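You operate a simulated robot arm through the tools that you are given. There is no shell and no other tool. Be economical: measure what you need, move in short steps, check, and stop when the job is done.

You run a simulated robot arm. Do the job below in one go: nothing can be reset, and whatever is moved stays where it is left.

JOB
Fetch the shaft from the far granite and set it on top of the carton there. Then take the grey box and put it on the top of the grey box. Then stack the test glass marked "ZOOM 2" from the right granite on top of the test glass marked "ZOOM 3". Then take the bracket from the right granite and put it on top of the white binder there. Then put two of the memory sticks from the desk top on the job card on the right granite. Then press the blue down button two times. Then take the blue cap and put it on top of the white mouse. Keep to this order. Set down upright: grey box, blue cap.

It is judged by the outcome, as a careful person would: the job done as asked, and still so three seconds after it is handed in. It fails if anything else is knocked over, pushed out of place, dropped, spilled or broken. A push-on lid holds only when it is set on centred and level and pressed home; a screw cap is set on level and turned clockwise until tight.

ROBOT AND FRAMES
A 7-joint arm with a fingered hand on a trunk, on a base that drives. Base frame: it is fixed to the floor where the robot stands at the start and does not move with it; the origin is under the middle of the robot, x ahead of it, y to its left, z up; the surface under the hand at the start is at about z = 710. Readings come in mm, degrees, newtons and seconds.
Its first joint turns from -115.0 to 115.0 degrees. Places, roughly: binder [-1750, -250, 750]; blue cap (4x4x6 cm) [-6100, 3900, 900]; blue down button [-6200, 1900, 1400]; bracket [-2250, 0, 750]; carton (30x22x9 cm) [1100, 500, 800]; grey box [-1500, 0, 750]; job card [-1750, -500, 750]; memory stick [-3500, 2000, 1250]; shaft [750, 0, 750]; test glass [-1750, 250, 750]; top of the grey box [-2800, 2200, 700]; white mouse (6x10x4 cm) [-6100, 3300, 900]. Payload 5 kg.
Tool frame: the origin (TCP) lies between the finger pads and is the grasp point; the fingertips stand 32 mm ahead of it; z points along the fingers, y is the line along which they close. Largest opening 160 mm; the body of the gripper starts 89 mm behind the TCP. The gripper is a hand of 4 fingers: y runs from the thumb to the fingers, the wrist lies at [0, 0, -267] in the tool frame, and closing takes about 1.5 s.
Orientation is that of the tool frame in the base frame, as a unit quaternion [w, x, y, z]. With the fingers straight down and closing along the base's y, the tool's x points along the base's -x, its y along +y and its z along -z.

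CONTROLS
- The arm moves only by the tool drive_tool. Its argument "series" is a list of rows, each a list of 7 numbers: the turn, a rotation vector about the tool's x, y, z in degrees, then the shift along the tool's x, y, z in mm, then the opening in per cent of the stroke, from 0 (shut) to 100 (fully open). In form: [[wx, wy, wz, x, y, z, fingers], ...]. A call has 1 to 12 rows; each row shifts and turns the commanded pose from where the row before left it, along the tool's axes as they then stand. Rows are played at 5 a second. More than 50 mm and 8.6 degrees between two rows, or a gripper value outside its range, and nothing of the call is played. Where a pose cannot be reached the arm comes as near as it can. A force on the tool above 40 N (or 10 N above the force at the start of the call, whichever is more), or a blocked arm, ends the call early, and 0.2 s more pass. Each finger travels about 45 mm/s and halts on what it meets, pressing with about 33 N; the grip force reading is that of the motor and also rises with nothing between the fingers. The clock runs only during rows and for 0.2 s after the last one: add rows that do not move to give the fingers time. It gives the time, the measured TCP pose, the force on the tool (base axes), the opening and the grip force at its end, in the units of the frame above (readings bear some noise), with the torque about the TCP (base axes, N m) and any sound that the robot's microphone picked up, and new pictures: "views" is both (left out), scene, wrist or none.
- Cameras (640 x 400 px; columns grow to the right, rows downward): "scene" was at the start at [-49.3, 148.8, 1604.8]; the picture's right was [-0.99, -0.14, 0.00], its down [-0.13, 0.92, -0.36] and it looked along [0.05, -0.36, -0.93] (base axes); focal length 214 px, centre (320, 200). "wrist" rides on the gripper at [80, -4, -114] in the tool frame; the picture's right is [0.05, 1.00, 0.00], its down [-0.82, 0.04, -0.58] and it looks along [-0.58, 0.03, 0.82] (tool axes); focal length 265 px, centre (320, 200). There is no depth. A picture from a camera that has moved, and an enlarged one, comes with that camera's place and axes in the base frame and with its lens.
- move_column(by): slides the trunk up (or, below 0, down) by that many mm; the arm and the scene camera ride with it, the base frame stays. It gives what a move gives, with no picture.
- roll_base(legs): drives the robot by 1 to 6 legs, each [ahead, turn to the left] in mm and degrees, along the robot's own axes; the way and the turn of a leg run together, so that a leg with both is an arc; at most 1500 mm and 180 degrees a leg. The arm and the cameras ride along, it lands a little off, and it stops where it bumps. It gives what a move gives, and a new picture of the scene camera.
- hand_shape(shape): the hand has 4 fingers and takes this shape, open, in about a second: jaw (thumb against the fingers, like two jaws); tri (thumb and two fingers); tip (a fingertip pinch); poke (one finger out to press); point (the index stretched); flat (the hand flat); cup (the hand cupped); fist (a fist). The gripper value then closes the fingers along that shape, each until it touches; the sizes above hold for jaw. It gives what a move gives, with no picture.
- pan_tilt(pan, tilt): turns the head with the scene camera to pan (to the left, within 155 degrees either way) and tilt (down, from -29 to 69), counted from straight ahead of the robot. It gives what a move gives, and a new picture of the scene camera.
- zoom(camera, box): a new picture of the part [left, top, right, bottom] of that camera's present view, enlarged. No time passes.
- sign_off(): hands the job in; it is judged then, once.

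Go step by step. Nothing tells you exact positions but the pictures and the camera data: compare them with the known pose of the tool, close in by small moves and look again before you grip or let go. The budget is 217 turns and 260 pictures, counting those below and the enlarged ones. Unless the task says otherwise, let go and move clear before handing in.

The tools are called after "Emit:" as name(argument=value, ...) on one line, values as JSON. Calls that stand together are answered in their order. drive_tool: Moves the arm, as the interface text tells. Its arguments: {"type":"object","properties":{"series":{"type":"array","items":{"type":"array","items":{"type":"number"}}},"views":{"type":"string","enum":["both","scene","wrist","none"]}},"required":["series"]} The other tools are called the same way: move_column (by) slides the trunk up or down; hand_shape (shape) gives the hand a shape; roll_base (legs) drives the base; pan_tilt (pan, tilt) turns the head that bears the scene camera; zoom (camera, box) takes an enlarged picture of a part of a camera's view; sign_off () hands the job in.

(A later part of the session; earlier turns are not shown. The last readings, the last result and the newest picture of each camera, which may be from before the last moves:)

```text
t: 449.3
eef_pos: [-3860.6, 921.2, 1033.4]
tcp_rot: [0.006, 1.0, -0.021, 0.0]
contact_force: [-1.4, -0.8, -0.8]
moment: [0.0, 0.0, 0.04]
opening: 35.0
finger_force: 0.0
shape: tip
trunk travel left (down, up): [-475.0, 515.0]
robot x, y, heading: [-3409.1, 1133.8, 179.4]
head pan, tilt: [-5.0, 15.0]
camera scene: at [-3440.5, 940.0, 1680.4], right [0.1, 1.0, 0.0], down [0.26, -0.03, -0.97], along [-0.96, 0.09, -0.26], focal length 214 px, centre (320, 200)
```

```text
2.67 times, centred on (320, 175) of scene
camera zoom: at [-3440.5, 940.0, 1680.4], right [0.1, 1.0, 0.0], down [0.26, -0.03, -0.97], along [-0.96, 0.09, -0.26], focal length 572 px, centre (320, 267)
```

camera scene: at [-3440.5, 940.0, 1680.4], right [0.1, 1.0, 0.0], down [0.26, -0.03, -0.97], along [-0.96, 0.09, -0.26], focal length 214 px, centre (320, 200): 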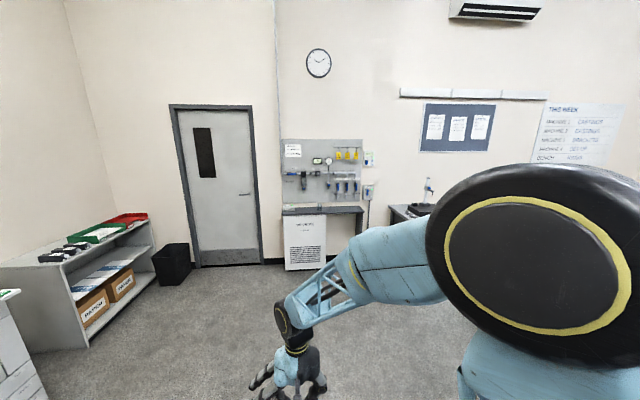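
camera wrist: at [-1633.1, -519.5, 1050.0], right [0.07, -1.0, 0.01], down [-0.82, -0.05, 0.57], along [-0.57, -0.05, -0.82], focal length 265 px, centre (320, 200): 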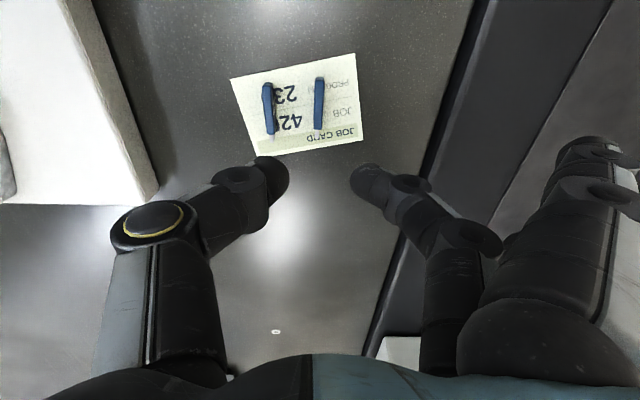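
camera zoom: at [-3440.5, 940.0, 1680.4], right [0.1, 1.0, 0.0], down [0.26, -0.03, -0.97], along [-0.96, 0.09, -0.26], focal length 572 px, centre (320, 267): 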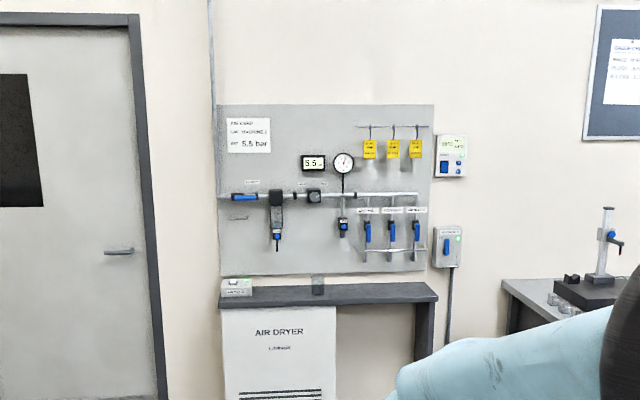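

The thermostat-like panel with blue buttons is at about (-6220, 1829, 1425), right of the air board. I drive to roughly (-5300, 1720) facing the wall.

Emit:
roll_base(legs=[[1190, 0], [0, -40], [900, 0], [0, 40]])

Emit:
hand_shape(shape="poke")

Emit:
pan_tilt(pan=-10, tilt=15)

Emit:
zoom(camera="scene", box=[250, 100, 430, 240])

```text
t: 463.7
eef_pos: [-5738.7, 1538.5, 1034.0]
tcp_rot: [0.006, 1.0, -0.026, -0.001]
contact_force: [0.1, -0.2, 0.1]
moment: [0.0, -0.03, -0.01]
opening: 34.8
finger_force: 0.1
shape: tip
trunk travel left (down, up): [-475.0, 515.0]
robot x, y, heading: [-5284.3, 1745.6, 178.7]
head pan, tilt: [-5.0, 15.0]
camera scene: at [-5318.8, 1551.4, 1680.4], right [0.11, 0.99, 0.0], down [0.26, -0.03, -0.97], along [-0.96, 0.1, -0.26], focal length 214 px, centre (320, 200)
```

scene: 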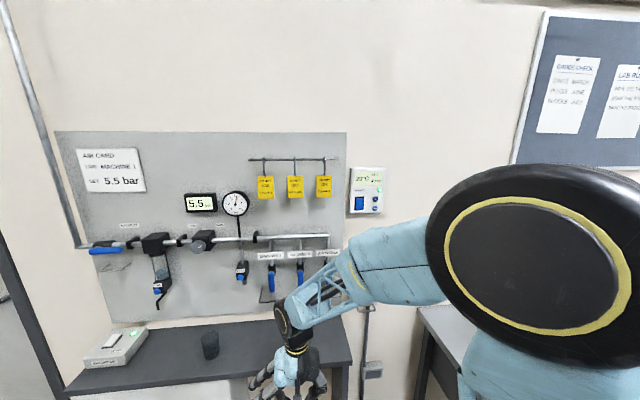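

```text
t: 464.6
eef_pos: [-5736.8, 1538.8, 1034.2]
tcp_rot: [0.006, 1.0, -0.027, 0.0]
contact_force: [1.0, 0.8, 0.3]
moment: [-0.02, -0.03, -0.02]
opening: 0.0
finger_force: 0.0
shape: poke
trunk travel left (down, up): [-475.0, 515.0]
robot x, y, heading: [-5286.6, 1745.8, 178.9]
head pan, tilt: [-5.0, 15.0]
```

```text
t: 465.2
eef_pos: [-5738.5, 1538.2, 1033.1]
tcp_rot: [0.006, 1.0, -0.026, 0.0]
contact_force: [0.0, 0.2, -0.4]
moment: [-0.02, 0.03, 0.02]
opening: 0.2
finger_force: 0.1
shape: poke
trunk travel left (down, up): [-475.0, 515.0]
robot x, y, heading: [-5284.1, 1746.0, 178.8]
head pan, tilt: [-10.0, 15.0]
camera scene: at [-5317.6, 1559.5, 1680.5], right [0.19, 0.98, 0.0], down [0.25, -0.05, -0.97], along [-0.95, 0.19, -0.26], focal length 214 px, centre (320, 200)
```

scene: 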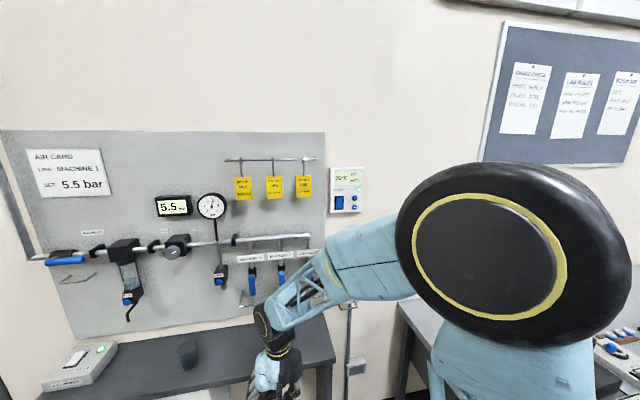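

```text
2.86 times, centred on (340, 170) of scene
camera zoom: at [-5317.6, 1559.5, 1680.5], right [0.19, 0.98, 0.0], down [0.25, -0.05, -0.97], along [-0.95, 0.19, -0.26], focal length 613 px, centre (263, 286)
```

zoom: 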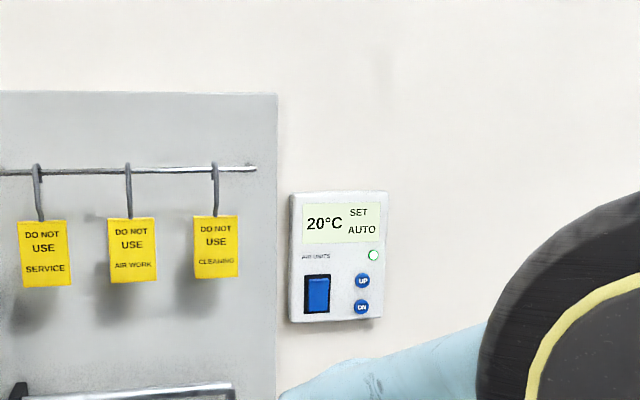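

The DN (down) button is at about (-6220, 1900, 1392). I raise the trunk and tilt the hand level, with one finger out, for poking.

Emit:
move_column(by=320)

Emit:
drive_tool(series=[[0, -8.2, 0, 0, 0, 0, 0], [0, -8.2, 0, 0, 0, 0, 0], [0, -8.2, 0, 0, 0, 0, 0], [0, -8.2, 0, 0, 0, 0, 0], [0, -8.2, 0, 0, 0, 0, 0], [0, -8.2, 0, 0, 0, 0, 0], [0, -8.2, 0, 0, 0, 0, 0], [0, -8.2, 0, 0, 0, 0, 0], [0, -8.2, 0, 0, 0, 0, 0], [0, -8.2, 0, 0, 0, 0, 0], [0, -8, 0, 0, 0, 0, 0]])

```text
t: 468.4
eef_pos: [-5737.5, 1537.9, 1353.4]
tcp_rot: [0.006, 1.0, -0.026, 0.0]
contact_force: [0.5, 0.2, -0.4]
moment: [-0.02, -0.01, -0.01]
opening: 0.2
finger_force: 0.1
shape: poke
trunk travel left (down, up): [-795.0, 195.0]
robot x, y, heading: [-5284.1, 1745.5, 178.9]
head pan, tilt: [-10.0, 15.0]
```

```text
t: 470.8
eef_pos: [-5804.6, 1459.4, 1379.3]
tcp_rot: [0.013, -0.706, 0.021, 0.707]
contact_force: [0.1, -1.2, 0.4]
moment: [-0.02, 0.0, -0.04]
opening: 0.0
finger_force: 32.4
shape: jaw
out of reach, approached as far as the arm can: row 5, 6, 7, 8, 9, 10
trunk travel left (down, up): [-795.0, 195.0]
robot x, y, heading: [-5283.1, 1745.4, 178.9]
head pan, tilt: [-10.0, 15.0]
camera scene: at [-5318.6, 1557.4, 2000.2], right [0.19, 0.98, 0.0], down [0.25, -0.05, -0.97], along [-0.95, 0.19, -0.26], focal length 214 px, centre (320, 200)
camera wrist: at [-5690.5, 1455.7, 1297.6], right [-0.05, -1.0, -0.04], down [0.58, -0.06, 0.82], along [-0.82, 0.02, 0.58], focal length 265 px, centre (320, 200)
```

scene: 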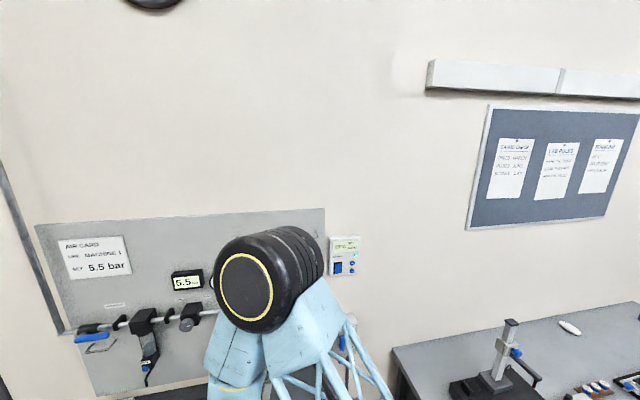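
wrist: 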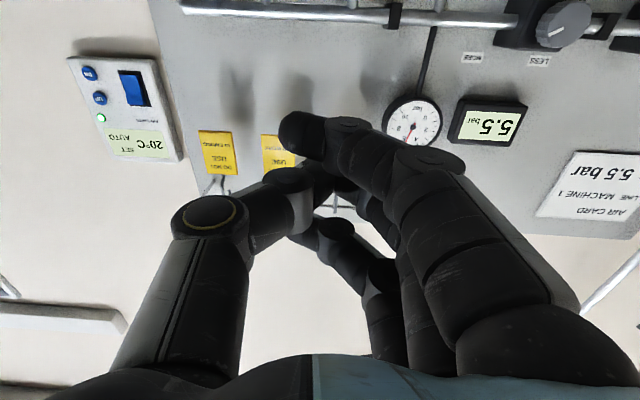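

The hand is level, but commanding 0 reverted the shape. I set "poke" again and move in front of the panel, keeping value 100.

Emit:
hand_shape(shape="poke")

Emit:
drive_tool(series=[[0, 0, 0, 0, -45, 0, 100], [0, 0, 0, 0, -45, 0, 100], [0, 0, 0, 0, -45, 0, 100], [0, 0, 0, 0, -45, 0, 100], [0, 0, 0, 0, -45, 0, 100], [0, 0, 0, 0, -45, 10, 100], [0, 0, 0, 0, -45, 15, 100], [0, 0, 0, 0, -45, 15, 100]])

```text
t: 471.7
eef_pos: [-5804.3, 1459.8, 1380.3]
tcp_rot: [-0.015, 0.707, -0.024, -0.706]
contact_force: [0.8, -0.1, -0.1]
moment: [0.02, 0.0, 0.0]
opening: 0.1
finger_force: 0.1
shape: poke
trunk travel left (down, up): [-795.0, 195.0]
robot x, y, heading: [-5283.9, 1749.9, 178.5]
head pan, tilt: [-10.0, 15.0]
```

```text
t: 473.5
eef_pos: [-5953.6, 1717.9, 1330.4]
tcp_rot: [-0.021, 0.708, -0.034, -0.705]
contact_force: [-2.4, 7.8, 4.5]
moment: [-0.04, -0.44, 0.73]
opening: 0.0
finger_force: 0.0
shape: poke
out of reach, approached as far as the arm can: row 1, 2, 3, 4, 5, 6, 7
trunk travel left (down, up): [-795.0, 195.0]
robot x, y, heading: [-5287.8, 1742.1, 178.6]
head pan, tilt: [-10.0, 15.0]
camera scene: at [-5319.9, 1555.5, 2000.0], right [0.19, 0.98, 0.0], down [0.26, -0.05, -0.97], along [-0.95, 0.19, -0.26], focal length 214 px, centre (320, 200)
camera wrist: at [-5839.5, 1711.6, 1249.5], right [-0.08, -1.0, -0.03], down [0.57, -0.07, 0.82], along [-0.82, 0.05, 0.57], focal length 265 px, centre (320, 200)
```

scene: 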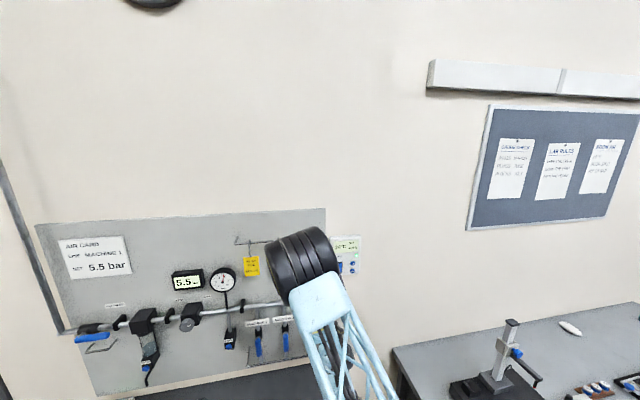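
wrist: 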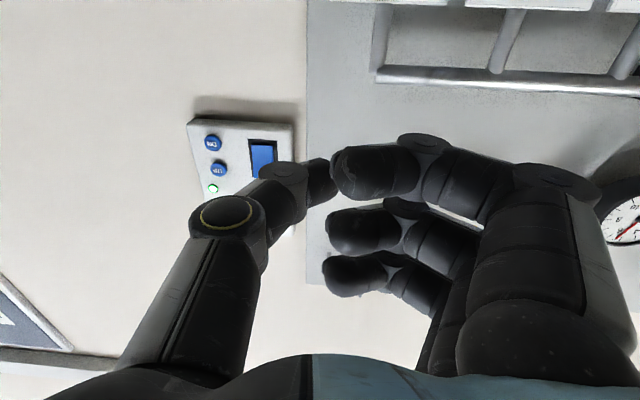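

The arm hesitates here and the poke finger isn't well out; I try the "point" shape and look.

Emit:
hand_shape(shape="point")

Emit:
drive_tool(series=[[0, 0, 0, 0, 0, 0, 100], [0, 0, 0, 0, 0, 0, 100]], views="wrist")

```text
t: 474.4
eef_pos: [-5951.1, 1715.5, 1328.8]
tcp_rot: [-0.018, 0.709, -0.035, -0.704]
contact_force: [-0.2, -0.3, -0.1]
moment: [-0.02, 0.0, -0.05]
opening: 152.3
finger_force: 0.0
shape: point
trunk travel left (down, up): [-795.0, 195.0]
robot x, y, heading: [-5283.6, 1744.6, 178.8]
head pan, tilt: [-10.0, 15.0]
```

```text
t: 475.0
eef_pos: [-5951.1, 1703.4, 1332.3]
tcp_rot: [-0.016, 0.707, -0.024, -0.707]
contact_force: [-0.7, -0.6, 0.6]
moment: [0.0, -0.03, -0.02]
opening: 152.5
finger_force: 0.0
shape: point
trunk travel left (down, up): [-795.0, 195.0]
robot x, y, heading: [-5282.3, 1744.6, 178.9]
head pan, tilt: [-10.0, 15.0]
camera wrist: at [-5837.4, 1702.1, 1252.0], right [-0.05, -1.0, -0.04], down [0.57, -0.06, 0.82], along [-0.82, 0.02, 0.58], focal length 265 px, centre (320, 200)
```

wrist: 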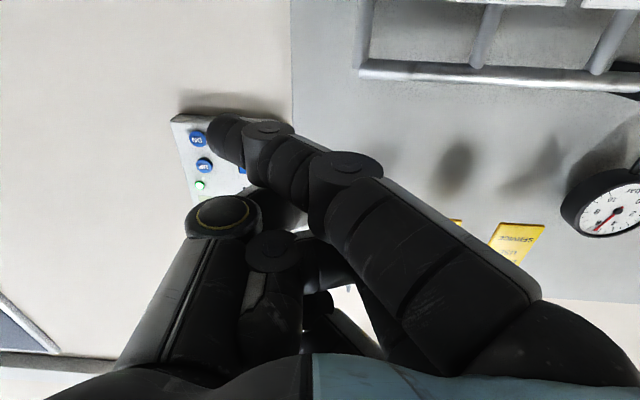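

Neither suits well; the closed "tip" pinch gives a clear single point. I switch to tip, close it, and advance in small steps towards the panel.

Emit:
hand_shape(shape="tip")

Emit:
drive_tool(series=[[0, 0, 0, -10, -20, 5, 50], [0, 0, 0, -10, -30, 10, 20], [0, 0, 0, -10, -30, 15, 0], [0, 0, 0, -10, -30, 20, 0], [0, 0, 0, -10, -30, 20, 0], [0, 0, 0, -10, -30, 20, 0], [0, 0, 0, 0, 0, 0, 0], [0, 0, 0, 0, 0, 0, 0]])

```text
t: 475.9
eef_pos: [-5952.7, 1705.5, 1334.0]
tcp_rot: [-0.014, 0.707, -0.022, -0.707]
contact_force: [-0.3, -0.2, -0.3]
moment: [-0.01, -0.01, 0.02]
opening: 159.8
finger_force: 0.1
shape: tip
trunk travel left (down, up): [-795.0, 195.0]
robot x, y, heading: [-5284.5, 1747.8, 178.8]
head pan, tilt: [-10.0, 15.0]
```

```text
t: 477.7
eef_pos: [-5988.4, 1795.6, 1339.5]
tcp_rot: [0.015, -0.702, 0.024, 0.712]
contact_force: [0.9, 1.3, -0.2]
moment: [0.01, 0.0, 0.11]
opening: 3.2
finger_force: 0.0
shape: tip
out of reach, approached as far as the arm can: row 2, 3, 4, 5, 6
trunk travel left (down, up): [-795.0, 195.0]
robot x, y, heading: [-5285.9, 1745.0, 178.8]
head pan, tilt: [-10.0, 15.0]
camera scene: at [-5318.1, 1563.3, 2000.8], right [0.19, 0.98, 0.0], down [0.25, -0.05, -0.97], along [-0.95, 0.19, -0.26], focal length 214 px, centre (320, 200)
camera wrist: at [-5875.5, 1793.5, 1256.5], right [-0.06, -1.0, -0.04], down [0.59, -0.06, 0.81], along [-0.81, 0.02, 0.59], focal length 265 px, centre (320, 200)
```

scene: 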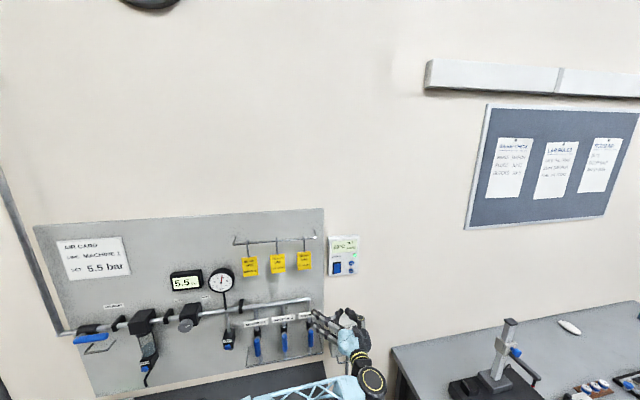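
wrist: 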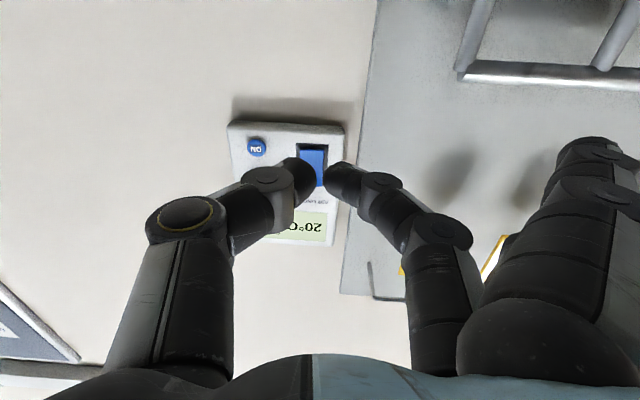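

The DN button triangulates to about (-6183, 1886, 1404). I raise the trunk 65 mm and then try shifting sideways again.

Emit:
move_column(by=65)

Emit:
drive_tool(series=[[0, 0, 0, 0, -30, 0, 0], [0, 0, 0, 0, -30, 0, 0], [0, 0, 0, 0, -30, 0, 0], [0, 0, 0, 0, 0, 0, 0]])

```text
t: 478.8
eef_pos: [-5988.4, 1793.4, 1404.1]
tcp_rot: [0.015, -0.702, 0.023, 0.712]
contact_force: [0.5, 0.7, -0.3]
moment: [0.02, -0.01, 0.01]
opening: 0.0
finger_force: 33.1
shape: tip
trunk travel left (down, up): [-860.0, 130.0]
robot x, y, heading: [-5285.8, 1747.9, 178.8]
head pan, tilt: [-10.0, 15.0]
```

```text
t: 479.8
eef_pos: [-5982.3, 1880.3, 1396.3]
tcp_rot: [0.016, -0.698, 0.022, 0.716]
contact_force: [0.8, -0.3, -0.2]
moment: [-0.01, 0.0, -0.01]
opening: 0.1
finger_force: 32.8
shape: tip
out of reach, approached as far as the arm can: row 2, 3
trunk travel left (down, up): [-860.0, 130.0]
robot x, y, heading: [-5286.9, 1750.6, 178.7]
head pan, tilt: [-10.0, 15.0]
camera scene: at [-5317.0, 1558.0, 2065.4], right [0.19, 0.98, 0.0], down [0.25, -0.05, -0.97], along [-0.95, 0.19, -0.26], focal length 214 px, centre (320, 200)
camera wrist: at [-5869.4, 1877.8, 1311.7], right [-0.06, -1.0, -0.04], down [0.59, -0.07, 0.8], along [-0.8, 0.02, 0.6], focal length 265 px, centre (320, 200)
```

scene: 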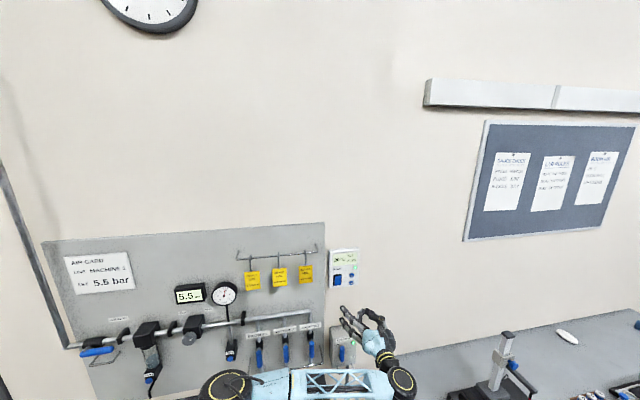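
wrist: 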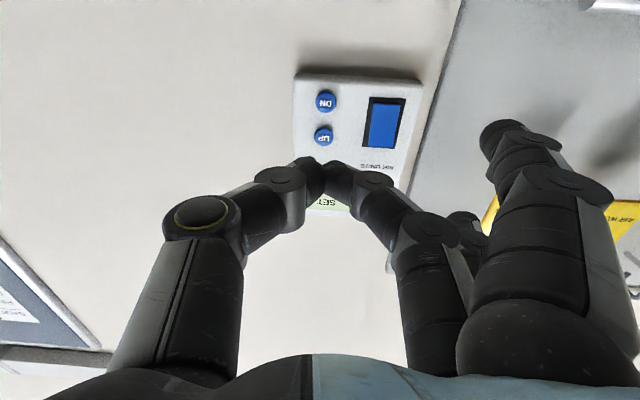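

The pinch is lined up just left of the display with the DN button above-left in the (inverted) view. I advance 110 mm while aligning, then recheck.

Emit:
drive_tool(series=[[0, 0, 0, -4, 6, 10, 0], [0, 0, 0, 0, 0, 25, 0], [0, 0, 0, 0, 0, 25, 0], [0, 0, 0, 0, 0, 25, 0], [0, 0, 0, 0, 0, 25, 0], [0, 0, 0, 0, 0, 0, 0]], views="wrist")

Emit:
zoom(camera="scene", box=[290, 220, 430, 360])

```text
t: 481.2
eef_pos: [-6088.6, 1876.6, 1378.5]
tcp_rot: [0.017, -0.698, 0.024, 0.716]
contact_force: [0.3, -0.6, 0.0]
moment: [0.03, 0.01, 0.01]
opening: 0.1
finger_force: 33.3
shape: tip
out of reach, approached as far as the arm can: row 1, 2, 3, 4, 5
trunk travel left (down, up): [-860.0, 130.0]
robot x, y, heading: [-5284.9, 1746.7, 178.9]
head pan, tilt: [-10.0, 15.0]
camera wrist: at [-5975.4, 1873.9, 1294.6], right [-0.06, -1.0, -0.04], down [0.59, -0.07, 0.8], along [-0.8, 0.02, 0.6], focal length 265 px, centre (320, 200)
```

wrist: 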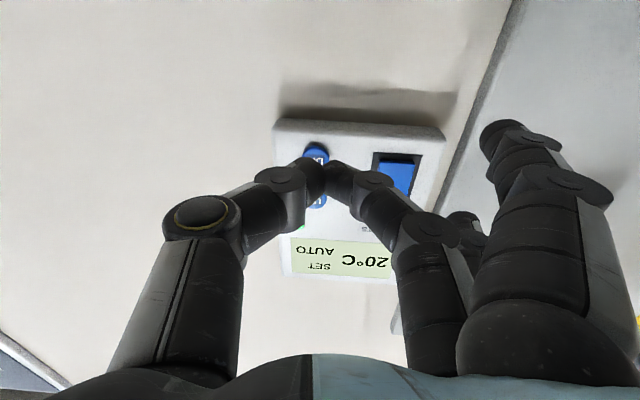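

```text
2.86 times, centred on (360, 290) of scene
camera zoom: at [-5317.4, 1559.6, 2065.5], right [0.19, 0.98, 0.0], down [0.25, -0.05, -0.97], along [-0.95, 0.19, -0.26], focal length 613 px, centre (206, -57)
```

zoom: 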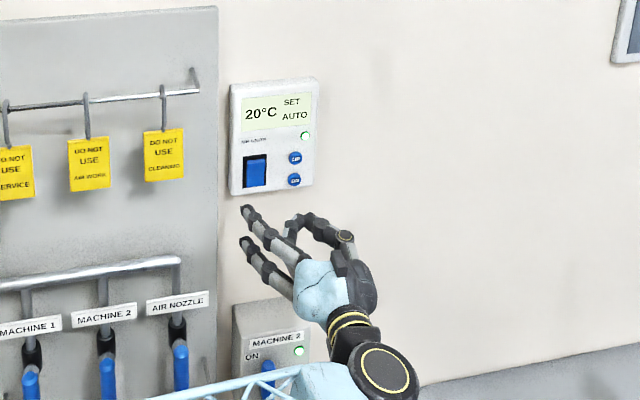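

DN is at (-6181, 1886, 1401). The arm is near its reach limit, so I pull back 100 mm, drive 120 mm closer, and raise the trunk slightly.

Emit:
drive_tool(series=[[0, 0, 0, 0, 0, -35, 0], [0, 0, 0, 0, 0, -35, 0], [0, 0, 0, 0, 0, -35, 0], [0, 0, 0, 0, 0, 0, 0]], views="none")

Emit:
move_column(by=20)

Emit:
roll_base(legs=[[120, 0]])

```text
t: 482.2
eef_pos: [-5982.0, 1869.7, 1375.9]
tcp_rot: [0.016, -0.702, 0.024, 0.711]
contact_force: [0.5, -0.2, -0.5]
moment: [0.01, -0.02, 0.01]
opening: 0.3
finger_force: 32.7
shape: tip
trunk travel left (down, up): [-860.0, 130.0]
robot x, y, heading: [-5283.9, 1745.4, 178.8]
head pan, tilt: [-10.0, 15.0]
```

```text
t: 482.8
eef_pos: [-5983.4, 1870.1, 1396.4]
tcp_rot: [0.015, -0.702, 0.024, 0.712]
contact_force: [-0.1, 0.7, 0.3]
moment: [0.03, 0.0, -0.03]
opening: 0.0
finger_force: 33.0
shape: tip
trunk travel left (down, up): [-880.0, 110.0]
robot x, y, heading: [-5283.4, 1745.3, 178.8]
head pan, tilt: [-10.0, 15.0]
```

```text
t: 484.1
eef_pos: [-6107.5, 1872.0, 1395.2]
tcp_rot: [0.015, -0.703, 0.022, 0.71]
contact_force: [0.1, 0.4, 0.2]
moment: [0.0, 0.04, 0.02]
opening: 0.0
finger_force: 32.6
shape: tip
trunk travel left (down, up): [-880.0, 110.0]
robot x, y, heading: [-5403.1, 1749.2, 178.7]
head pan, tilt: [-10.0, 15.0]
camera scene: at [-5443.1, 1561.7, 2085.3], right [0.19, 0.98, 0.0], down [0.26, -0.05, -0.97], along [-0.95, 0.19, -0.26], focal length 214 px, centre (320, 200)
```

scene: 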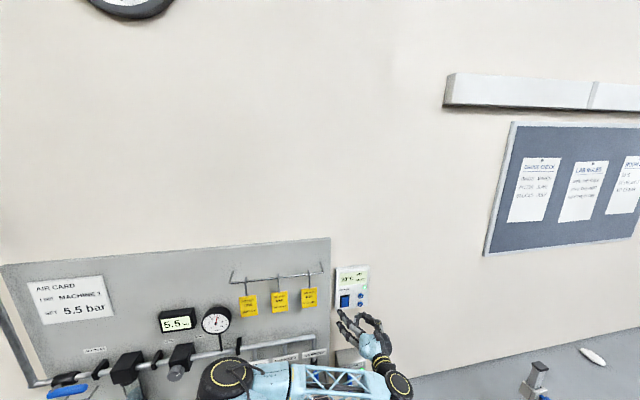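

Emit:
drive_tool(series=[[0, 0, 0, -5, -10, 0, 0], [0, 0, 0, 0, 0, 10, 0], [0, 0, 0, 0, 0, 10, 0], [0, 0, 0, 0, 0, 0, 0]], views="wrist")

Emit:
zoom(camera="scene", box=[310, 250, 410, 360])

Emit:
zoom(camera="wrist", box=[240, 100, 400, 240])

```text
t: 485.1
eef_pos: [-6125.4, 1883.8, 1401.5]
tcp_rot: [0.015, -0.702, 0.023, 0.712]
contact_force: [0.1, -0.6, 0.3]
moment: [0.0, -0.02, 0.01]
opening: 0.0
finger_force: 32.8
shape: tip
trunk travel left (down, up): [-880.0, 110.0]
robot x, y, heading: [-5408.6, 1747.7, 178.6]
head pan, tilt: [-10.0, 15.0]
camera wrist: at [-6012.4, 1880.4, 1318.5], right [-0.05, -1.0, -0.04], down [0.59, -0.06, 0.81], along [-0.81, 0.02, 0.59], focal length 265 px, centre (320, 200)
```

wrist: 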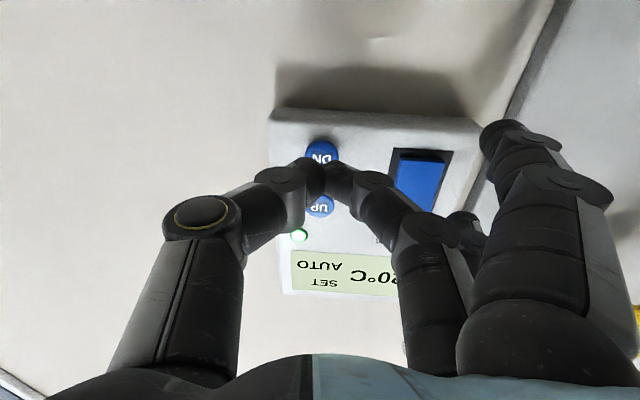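

```text
3.64 times, centred on (360, 305) of scene
camera zoom: at [-5439.7, 1561.8, 2085.5], right [0.19, 0.98, 0.0], down [0.25, -0.05, -0.97], along [-0.95, 0.19, -0.26], focal length 780 px, centre (174, -182)
```

zoom: 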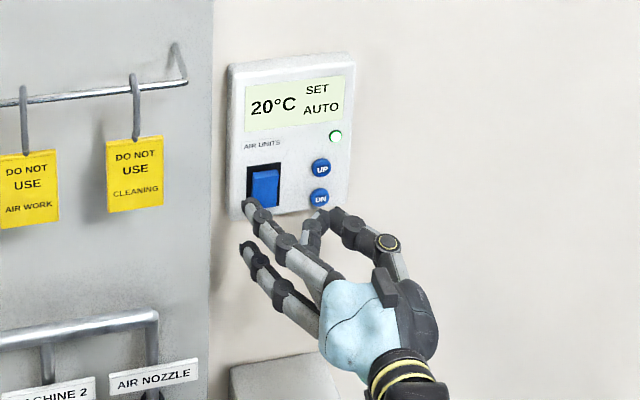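

```text
2.86 times, centred on (320, 170) of wrist
camera zoom: at [-6012.4, 1880.4, 1318.5], right [-0.05, -1.0, -0.04], down [0.59, -0.06, 0.81], along [-0.81, 0.02, 0.59], focal length 758 px, centre (320, 286)
```

zoom: 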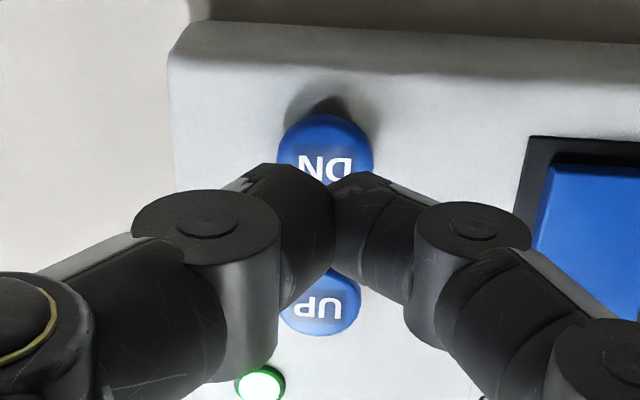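

In "tip" the spread fingers come too close to the blue rocker switch. I back off and use "poke" with value 0, where the index stood out clearly with the others curled.

Emit:
drive_tool(series=[[0, 0, 0, 0, 0, -35, 0], [0, 0, 0, 0, 0, -35, 0], [0, 0, 0, 0, 0, 0, 0]], views="none")

Emit:
hand_shape(shape="poke")

Emit:
drive_tool(series=[[0, 0, 0, 0, 0, 0, 0], [0, 0, 0, 0, 0, 0, 0], [0, 0, 0, 0, 0, 0, 0], [0, 0, 0, 0, 0, 0, 0], [0, 0, 0, 0, 0, 0, 0]])

Emit:
zoom(camera="scene", box=[310, 250, 410, 360])

```text
t: 485.9
eef_pos: [-6054.8, 1879.0, 1400.9]
tcp_rot: [0.015, -0.702, 0.023, 0.712]
contact_force: [-0.4, 0.8, -1.1]
moment: [0.06, 0.01, -0.02]
opening: 0.0
finger_force: 33.3
shape: tip
trunk travel left (down, up): [-880.0, 110.0]
robot x, y, heading: [-5405.8, 1748.9, 178.9]
head pan, tilt: [-10.0, 15.0]
```

```text
t: 486.8
eef_pos: [-6054.7, 1880.1, 1399.6]
tcp_rot: [0.015, -0.702, 0.023, 0.712]
contact_force: [0.2, 0.0, 0.1]
moment: [0.0, 0.0, -0.03]
opening: 0.2
finger_force: 0.0
shape: poke
trunk travel left (down, up): [-880.0, 110.0]
robot x, y, heading: [-5408.3, 1748.5, 178.9]
head pan, tilt: [-10.0, 15.0]
```

```text
t: 488.0
eef_pos: [-6055.9, 1878.7, 1401.9]
tcp_rot: [0.015, -0.702, 0.023, 0.712]
contact_force: [0.0, -0.1, 0.8]
moment: [0.04, -0.02, 0.01]
opening: 16.1
finger_force: 0.0
shape: jaw
trunk travel left (down, up): [-880.0, 110.0]
robot x, y, heading: [-5407.0, 1747.3, 179.0]
head pan, tilt: [-10.0, 15.0]
camera scene: at [-5440.2, 1561.9, 2085.4], right [0.19, 0.98, 0.0], down [0.25, -0.05, -0.97], along [-0.95, 0.19, -0.26], focal length 214 px, centre (320, 200)
camera wrist: at [-5942.6, 1876.1, 1318.4], right [-0.05, -1.0, -0.04], down [0.59, -0.06, 0.81], along [-0.81, 0.02, 0.59], focal length 265 px, centre (320, 200)
```

scene: 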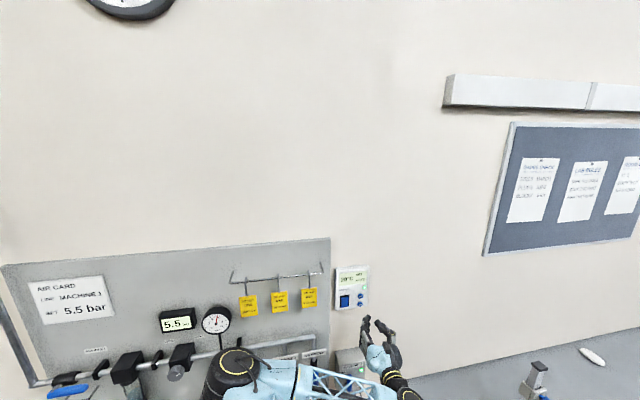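
wrist: 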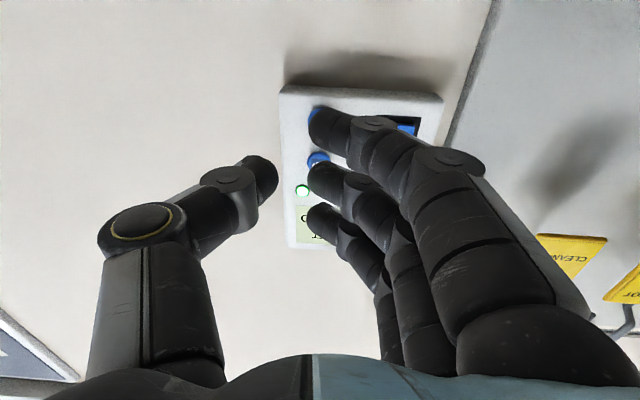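

```text
3.64 times, centred on (360, 305) of scene
camera zoom: at [-5440.2, 1561.9, 2085.4], right [0.19, 0.98, 0.0], down [0.25, -0.05, -0.97], along [-0.95, 0.19, -0.26], focal length 780 px, centre (174, -182)
```

zoom: 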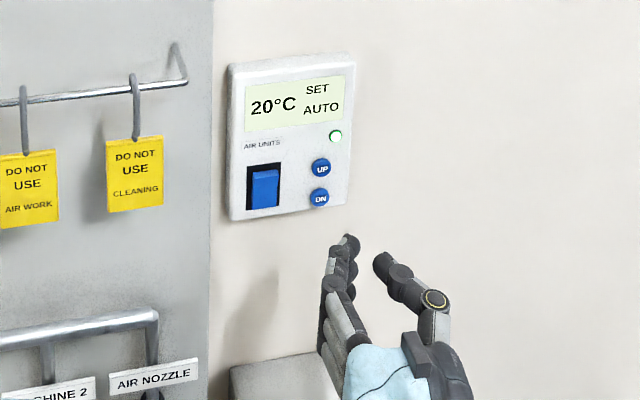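

Emit:
hand_shape(shape="poke")

Emit:
zoom(camera="scene", box=[310, 250, 410, 360])

Emit:
zoom(camera="wrist", box=[60, 40, 580, 390])

```text
t: 488.9
eef_pos: [-6055.8, 1879.4, 1402.4]
tcp_rot: [0.014, -0.702, 0.022, 0.712]
contact_force: [-0.3, 0.1, 0.2]
moment: [0.0, -0.01, 0.01]
opening: 0.0
finger_force: 0.0
shape: poke
trunk travel left (down, up): [-880.0, 110.0]
robot x, y, heading: [-5404.6, 1746.9, 178.8]
head pan, tilt: [-10.0, 15.0]
```

```text
3.64 times, centred on (360, 305) of scene
camera zoom: at [-5440.2, 1561.9, 2085.4], right [0.19, 0.98, 0.0], down [0.25, -0.05, -0.97], along [-0.95, 0.19, -0.26], focal length 780 px, centre (174, -182)
```

zoom: 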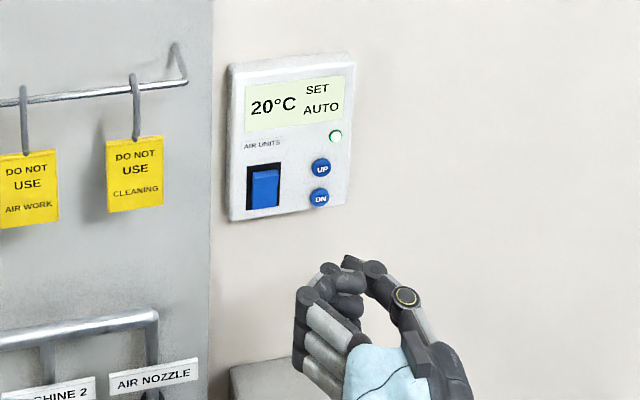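

```text
1.14 times, centred on (320, 215) of wrist
camera zoom: at [-5942.6, 1876.1, 1318.4], right [-0.05, -1.0, -0.04], down [0.59, -0.06, 0.81], along [-0.81, 0.02, 0.59], focal length 303 px, centre (320, 183)
```

zoom: 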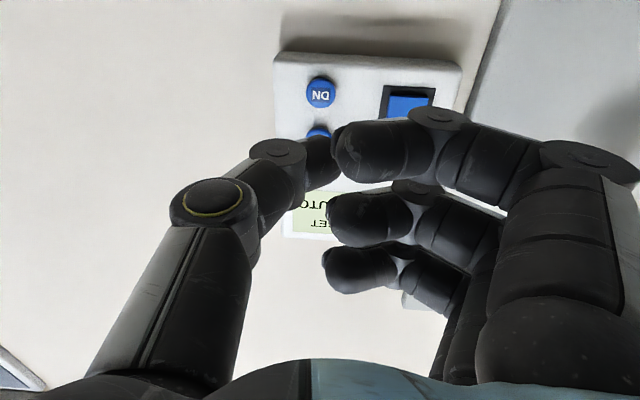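

In "poke" the thumb tip leads on the tool axis, with the rest curled behind. DN lies at (-6181, 1885, 1402); I advance 75 mm and look again.

Emit:
drive_tool(series=[[0, 0, 0, 2, 1, 25, 100], [0, 0, 0, 0, 0, 25, 100], [0, 0, 0, 0, 0, 25, 100], [0, 0, 0, 0, 0, 0, 100]], views="wrist")

Emit:
zoom(camera="scene", box=[310, 250, 410, 360])

```text
t: 489.9
eef_pos: [-6129.7, 1880.1, 1399.0]
tcp_rot: [0.016, -0.703, 0.023, 0.711]
contact_force: [-0.6, 0.2, 0.1]
moment: [0.01, -0.02, -0.01]
opening: 0.1
finger_force: 0.1
shape: poke
trunk travel left (down, up): [-880.0, 110.0]
robot x, y, heading: [-5403.9, 1751.8, 179.0]
head pan, tilt: [-10.0, 15.0]
camera wrist: at [-6016.0, 1877.8, 1316.4], right [-0.05, -1.0, -0.04], down [0.59, -0.06, 0.81], along [-0.81, 0.02, 0.59], focal length 265 px, centre (320, 200)
```

wrist: 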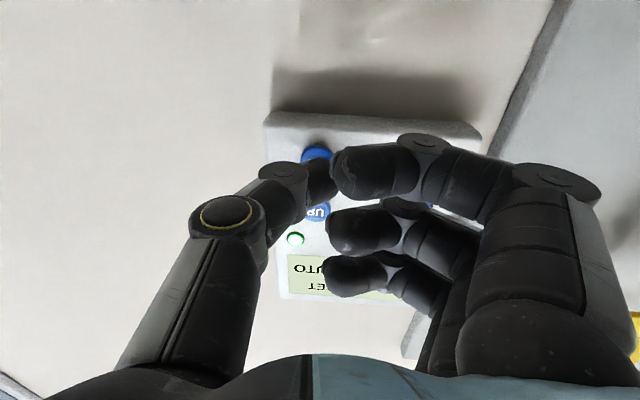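

```text
3.64 times, centred on (360, 305) of scene
camera zoom: at [-5439.7, 1562.0, 2085.5], right [0.19, 0.98, 0.0], down [0.25, -0.05, -0.97], along [-0.95, 0.19, -0.26], focal length 780 px, centre (174, -182)
```

zoom: 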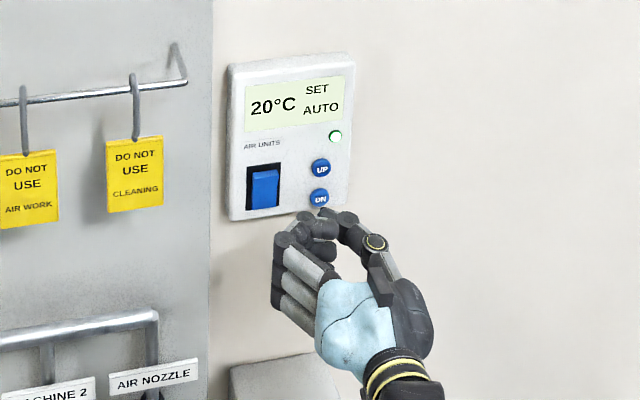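

On line: the remaining ~25 mm leads right onto DN. I press in small steps.

Emit:
drive_tool(series=[[0, 0, 0, 0, 0, 8, 100], [0, 0, 0, 0, 0, 6, 100], [0, 0, 0, 0, 0, 4, 100], [0, 0, 0, 0, 0, 0, 100]], views="none")

Emit:
zoom(camera="scene", box=[310, 250, 410, 360])

```text
t: 490.9
eef_pos: [-6147.6, 1882.0, 1399.4]
tcp_rot: [0.015, -0.702, 0.023, 0.712]
contact_force: [3.1, -0.9, -1.8]
moment: [-0.02, -0.09, 0.02]
opening: 0.0
finger_force: 0.1
shape: poke
trunk travel left (down, up): [-880.0, 110.0]
robot x, y, heading: [-5406.0, 1745.1, 178.7]
head pan, tilt: [-10.0, 15.0]
heard: click
```

```text
3.64 times, centred on (360, 305) of scene
camera zoom: at [-5439.6, 1561.9, 2085.4], right [0.19, 0.98, 0.0], down [0.25, -0.05, -0.97], along [-0.95, 0.19, -0.26], focal length 780 px, centre (174, -182)
```

zoom: 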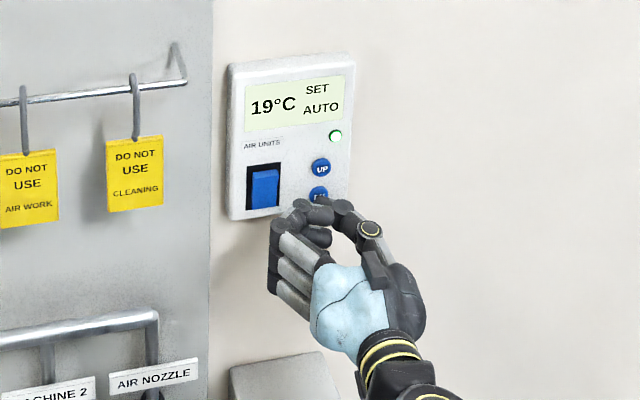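

A click was heard and the display went to 19°C. I back off 15 mm and press once more.

Emit:
drive_tool(series=[[0, 0, 0, 0, 0, -8, 100], [0, 0, 0, 0, 0, -8, 100], [0, 0, 0, 0, 0, 0, 100], [0, 0, 0, 0, 0, 0, 100]], views="none")

Emit:
drive_tool(series=[[0, 0, 0, 0, 0, 6, 100], [0, 0, 0, 0, 0, 6, 100], [0, 0, 0, 0, 0, 4, 100], [0, 0, 0, 0, 0, 0, 100]], views="none")

Emit:
zoom(camera="scene", box=[310, 250, 410, 360])

```text
t: 491.9
eef_pos: [-6133.0, 1881.6, 1400.1]
tcp_rot: [0.015, -0.702, 0.023, 0.711]
contact_force: [0.5, -0.2, -0.5]
moment: [-0.01, 0.0, 0.0]
opening: 0.0
finger_force: 0.1
shape: poke
trunk travel left (down, up): [-880.0, 110.0]
robot x, y, heading: [-5410.0, 1747.2, 179.0]
head pan, tilt: [-10.0, 15.0]
```

```text
t: 492.9
eef_pos: [-6149.0, 1882.4, 1399.2]
tcp_rot: [0.016, -0.702, 0.024, 0.712]
contact_force: [4.6, -1.8, -2.1]
moment: [0.02, -0.11, 0.05]
opening: 0.0
finger_force: 0.0
shape: poke
trunk travel left (down, up): [-880.0, 110.0]
robot x, y, heading: [-5407.4, 1748.5, 178.8]
head pan, tilt: [-10.0, 15.0]
heard: click
```

```text
3.64 times, centred on (360, 305) of scene
camera zoom: at [-5439.5, 1561.8, 2085.4], right [0.19, 0.98, 0.0], down [0.25, -0.05, -0.97], along [-0.95, 0.19, -0.26], focal length 780 px, centre (174, -182)
```

zoom: 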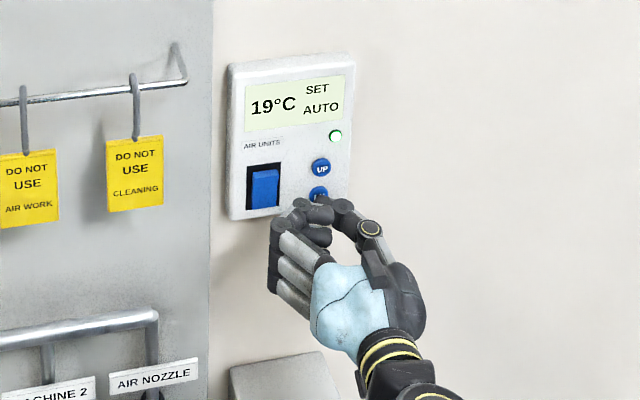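

Emit:
drive_tool(series=[[0, 0, 0, 0, 0, -10, 100], [0, 0, 0, 0, 0, -20, 100], [0, 0, 0, 0, 0, -30, 100], [0, 0, 0, 0, 0, -30, 100], [0, 0, 0, 0, 0, 0, 100]], views="none")

Emit:
zoom(camera="scene", box=[310, 250, 410, 360])

```text
t: 494.1
eef_pos: [-6058.9, 1876.7, 1400.4]
tcp_rot: [0.014, -0.702, 0.022, 0.712]
contact_force: [-0.3, -0.3, -0.7]
moment: [-0.01, -0.01, -0.02]
opening: 0.0
finger_force: 0.0
shape: poke
trunk travel left (down, up): [-880.0, 110.0]
robot x, y, heading: [-5408.3, 1749.2, 179.3]
head pan, tilt: [-10.0, 15.0]
```

```text
3.64 times, centred on (360, 305) of scene
camera zoom: at [-5440.5, 1561.6, 2085.4], right [0.19, 0.98, 0.0], down [0.25, -0.05, -0.97], along [-0.95, 0.19, -0.26], focal length 780 px, centre (174, -182)
```

zoom: 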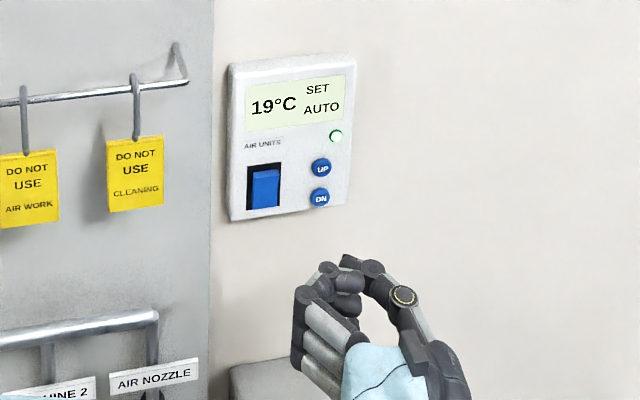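

Two clicks were heard (display 20→19 °C). I move on: back away, point the hand down again, and recheck the display from there.

Emit:
roll_base(legs=[[-250, 0]])

Emit:
drive_tool(series=[[0, 8.2, 0, 0, 0, 0, 100], [0, 8.2, 0, 0, 0, 0, 100], [0, 8.2, 0, 0, 0, 0, 100], [0, 8.2, 0, 0, 0, 0, 100], [0, 8.2, 0, 0, 0, 0, 100], [0, 8.2, 0, 0, 0, 0, 100], [0, 8.2, 0, 0, 0, 0, 100], [0, 8.2, 0, 0, 0, 0, 100], [0, 8.2, 0, 0, 0, 0, 100], [0, 8.2, 0, 0, 0, 0, 100], [0, 8, 0, 0, 0, 0, 100]], views="scene")

Emit:
zoom(camera="scene", box=[300, 220, 400, 310])

```text
t: 495.9
eef_pos: [-5806.8, 1872.7, 1400.1]
tcp_rot: [0.014, -0.701, 0.023, 0.712]
contact_force: [0.3, 0.0, 0.3]
moment: [-0.01, -0.01, -0.01]
opening: 0.0
finger_force: 0.2
shape: poke
trunk travel left (down, up): [-880.0, 110.0]
robot x, y, heading: [-5154.3, 1746.1, 178.9]
head pan, tilt: [-10.0, 15.0]
camera scene: at [-5187.4, 1557.0, 2085.5], right [0.19, 0.98, 0.0], down [0.25, -0.05, -0.97], along [-0.95, 0.19, -0.26], focal length 214 px, centre (320, 200)
```

scene: 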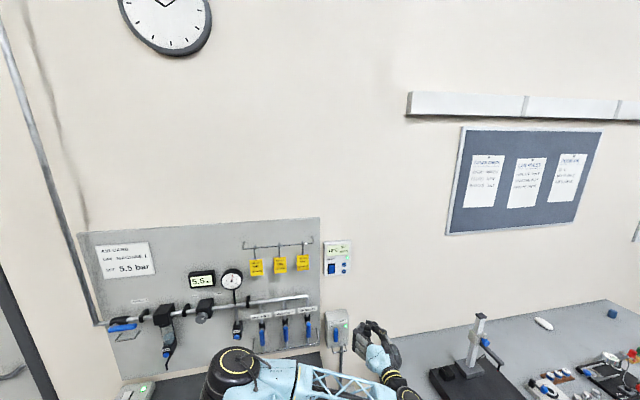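

```text
t: 498.3
eef_pos: [-5806.8, 1870.3, 1394.3]
tcp_rot: [-0.015, 0.717, -0.023, -0.697]
contact_force: [0.5, 0.4, -0.2]
moment: [-0.03, -0.02, -0.02]
opening: 0.2
finger_force: 0.1
shape: poke
out of reach, approached as far as the arm can: row 1, 2, 3, 4, 5, 6, 7, 8, 9, 10, 11
trunk travel left (down, up): [-880.0, 110.0]
robot x, y, heading: [-5156.2, 1745.2, 178.8]
head pan, tilt: [-10.0, 15.0]
camera scene: at [-5189.2, 1557.0, 2085.4], right [0.19, 0.98, 0.0], down [0.25, -0.05, -0.97], along [-0.95, 0.19, -0.26], focal length 214 px, centre (320, 200)
```

scene: 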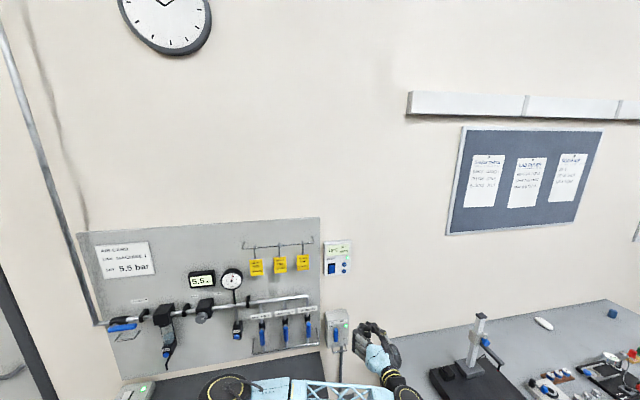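

```text
4.44 times, centred on (350, 265) of scene
camera zoom: at [-5189.2, 1557.0, 2085.4], right [0.19, 0.98, 0.0], down [0.25, -0.05, -0.97], along [-0.95, 0.19, -0.26], focal length 953 px, centre (187, -89)
```

zoom: 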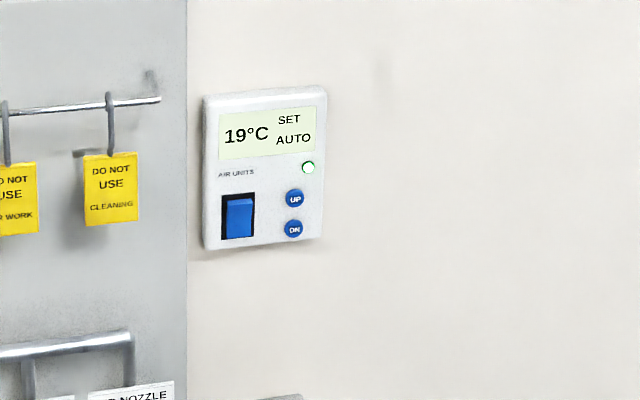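

The display still reads 19 °C; two clicks were registered, so I leave it. The arm is in an awkward posture, so I bring the hand back toward the left front before turning it down.

Emit:
drive_tool(series=[[0, 0, 0, 0, 40, -20, 100], [0, 0, 0, 0, 40, -20, 100], [0, 0, 0, 0, 40, -20, 100], [0, 0, 0, 0, 40, -20, 100], [0, 0, 0, 0, 40, -20, 100], [0, 0, 0, 0, 40, -20, 100], [0, 0, 0, 0, 40, -20, 100], [0, 0, 0, 0, 40, -20, 100], [0, 0, 0, 0, 0, 0, 100]], views="none")

Emit:
drive_tool(series=[[0, 8, 0, 0, 0, 0, 100], [0, 8, 0, 0, 0, 0, 100], [0, 8, 0, 0, 0, 0, 100], [0, 8, 0, 0, 0, 0, 100], [0, 8, 0, 0, 0, 0, 100], [0, 8, 0, 0, 0, 0, 100]], views="scene")

```text
t: 500.3
eef_pos: [-5744.6, 1550.0, 1368.3]
tcp_rot: [-0.014, 0.716, -0.023, -0.697]
contact_force: [-0.2, 0.7, -0.5]
moment: [0.03, 0.03, 0.06]
opening: 0.0
finger_force: 0.0
shape: poke
out of reach, approached as far as the arm can: row 1, 2, 3, 4, 5
trunk travel left (down, up): [-880.0, 110.0]
robot x, y, heading: [-5155.4, 1747.5, 179.0]
head pan, tilt: [-10.0, 15.0]
```

```text
t: 501.7
eef_pos: [-5746.3, 1542.2, 1365.4]
tcp_rot: [-0.004, 0.938, -0.026, -0.346]
contact_force: [-0.5, -0.4, -0.1]
moment: [-0.01, 0.01, -0.02]
opening: 0.2
finger_force: 0.2
shape: poke
out of reach, approached as far as the arm can: row 1, 2
trunk travel left (down, up): [-880.0, 110.0]
robot x, y, heading: [-5157.0, 1743.2, 178.9]
head pan, tilt: [-10.0, 15.0]
camera scene: at [-5189.2, 1557.2, 2085.4], right [0.19, 0.98, 0.0], down [0.25, -0.05, -0.97], along [-0.95, 0.19, -0.26], focal length 214 px, centre (320, 200)
```

scene: 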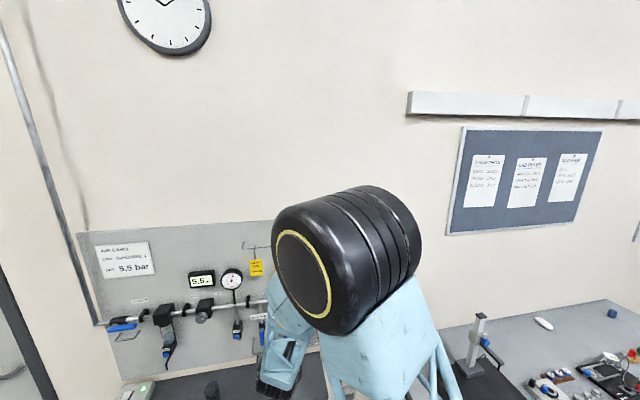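

Emit:
drive_tool(series=[[0, 8, 0, 0, 0, 0, 100], [0, 8, 0, 0, 0, 0, 100], [0, 8, 0, 0, 0, 0, 100], [0, 8, 0, 0, 0, 0, 100], [0, 8.4, 0, 0, 0, 0, 100], [0, 0, 0, 40, 0, 0, 100], [0, 0, 0, 40, 0, 0, 100], [0, 0, 0, 40, 0, 0, 100], [0, 0, 0, 20, 0, 0, 100]], views="none")

Emit:
hand_shape(shape="jaw")

```text
t: 503.7
eef_pos: [-5609.1, 1536.4, 1353.3]
tcp_rot: [-0.005, 0.999, -0.031, -0.041]
contact_force: [-0.4, -0.7, 0.3]
moment: [0.04, -0.03, -0.04]
opening: 0.2
finger_force: 0.1
shape: poke
out of reach, approached as far as the arm can: row 2
trunk travel left (down, up): [-880.0, 110.0]
robot x, y, heading: [-5158.6, 1740.4, 179.0]
head pan, tilt: [-10.0, 15.0]
```

```text
t: 504.6
eef_pos: [-5608.8, 1538.0, 1354.9]
tcp_rot: [-0.004, 0.999, -0.03, -0.041]
contact_force: [0.0, -0.5, 0.1]
moment: [0.01, -0.01, 0.02]
opening: 160.0
finger_force: 0.0
shape: jaw
trunk travel left (down, up): [-880.0, 110.0]
robot x, y, heading: [-5156.1, 1742.7, 179.0]
head pan, tilt: [-10.0, 15.0]
```

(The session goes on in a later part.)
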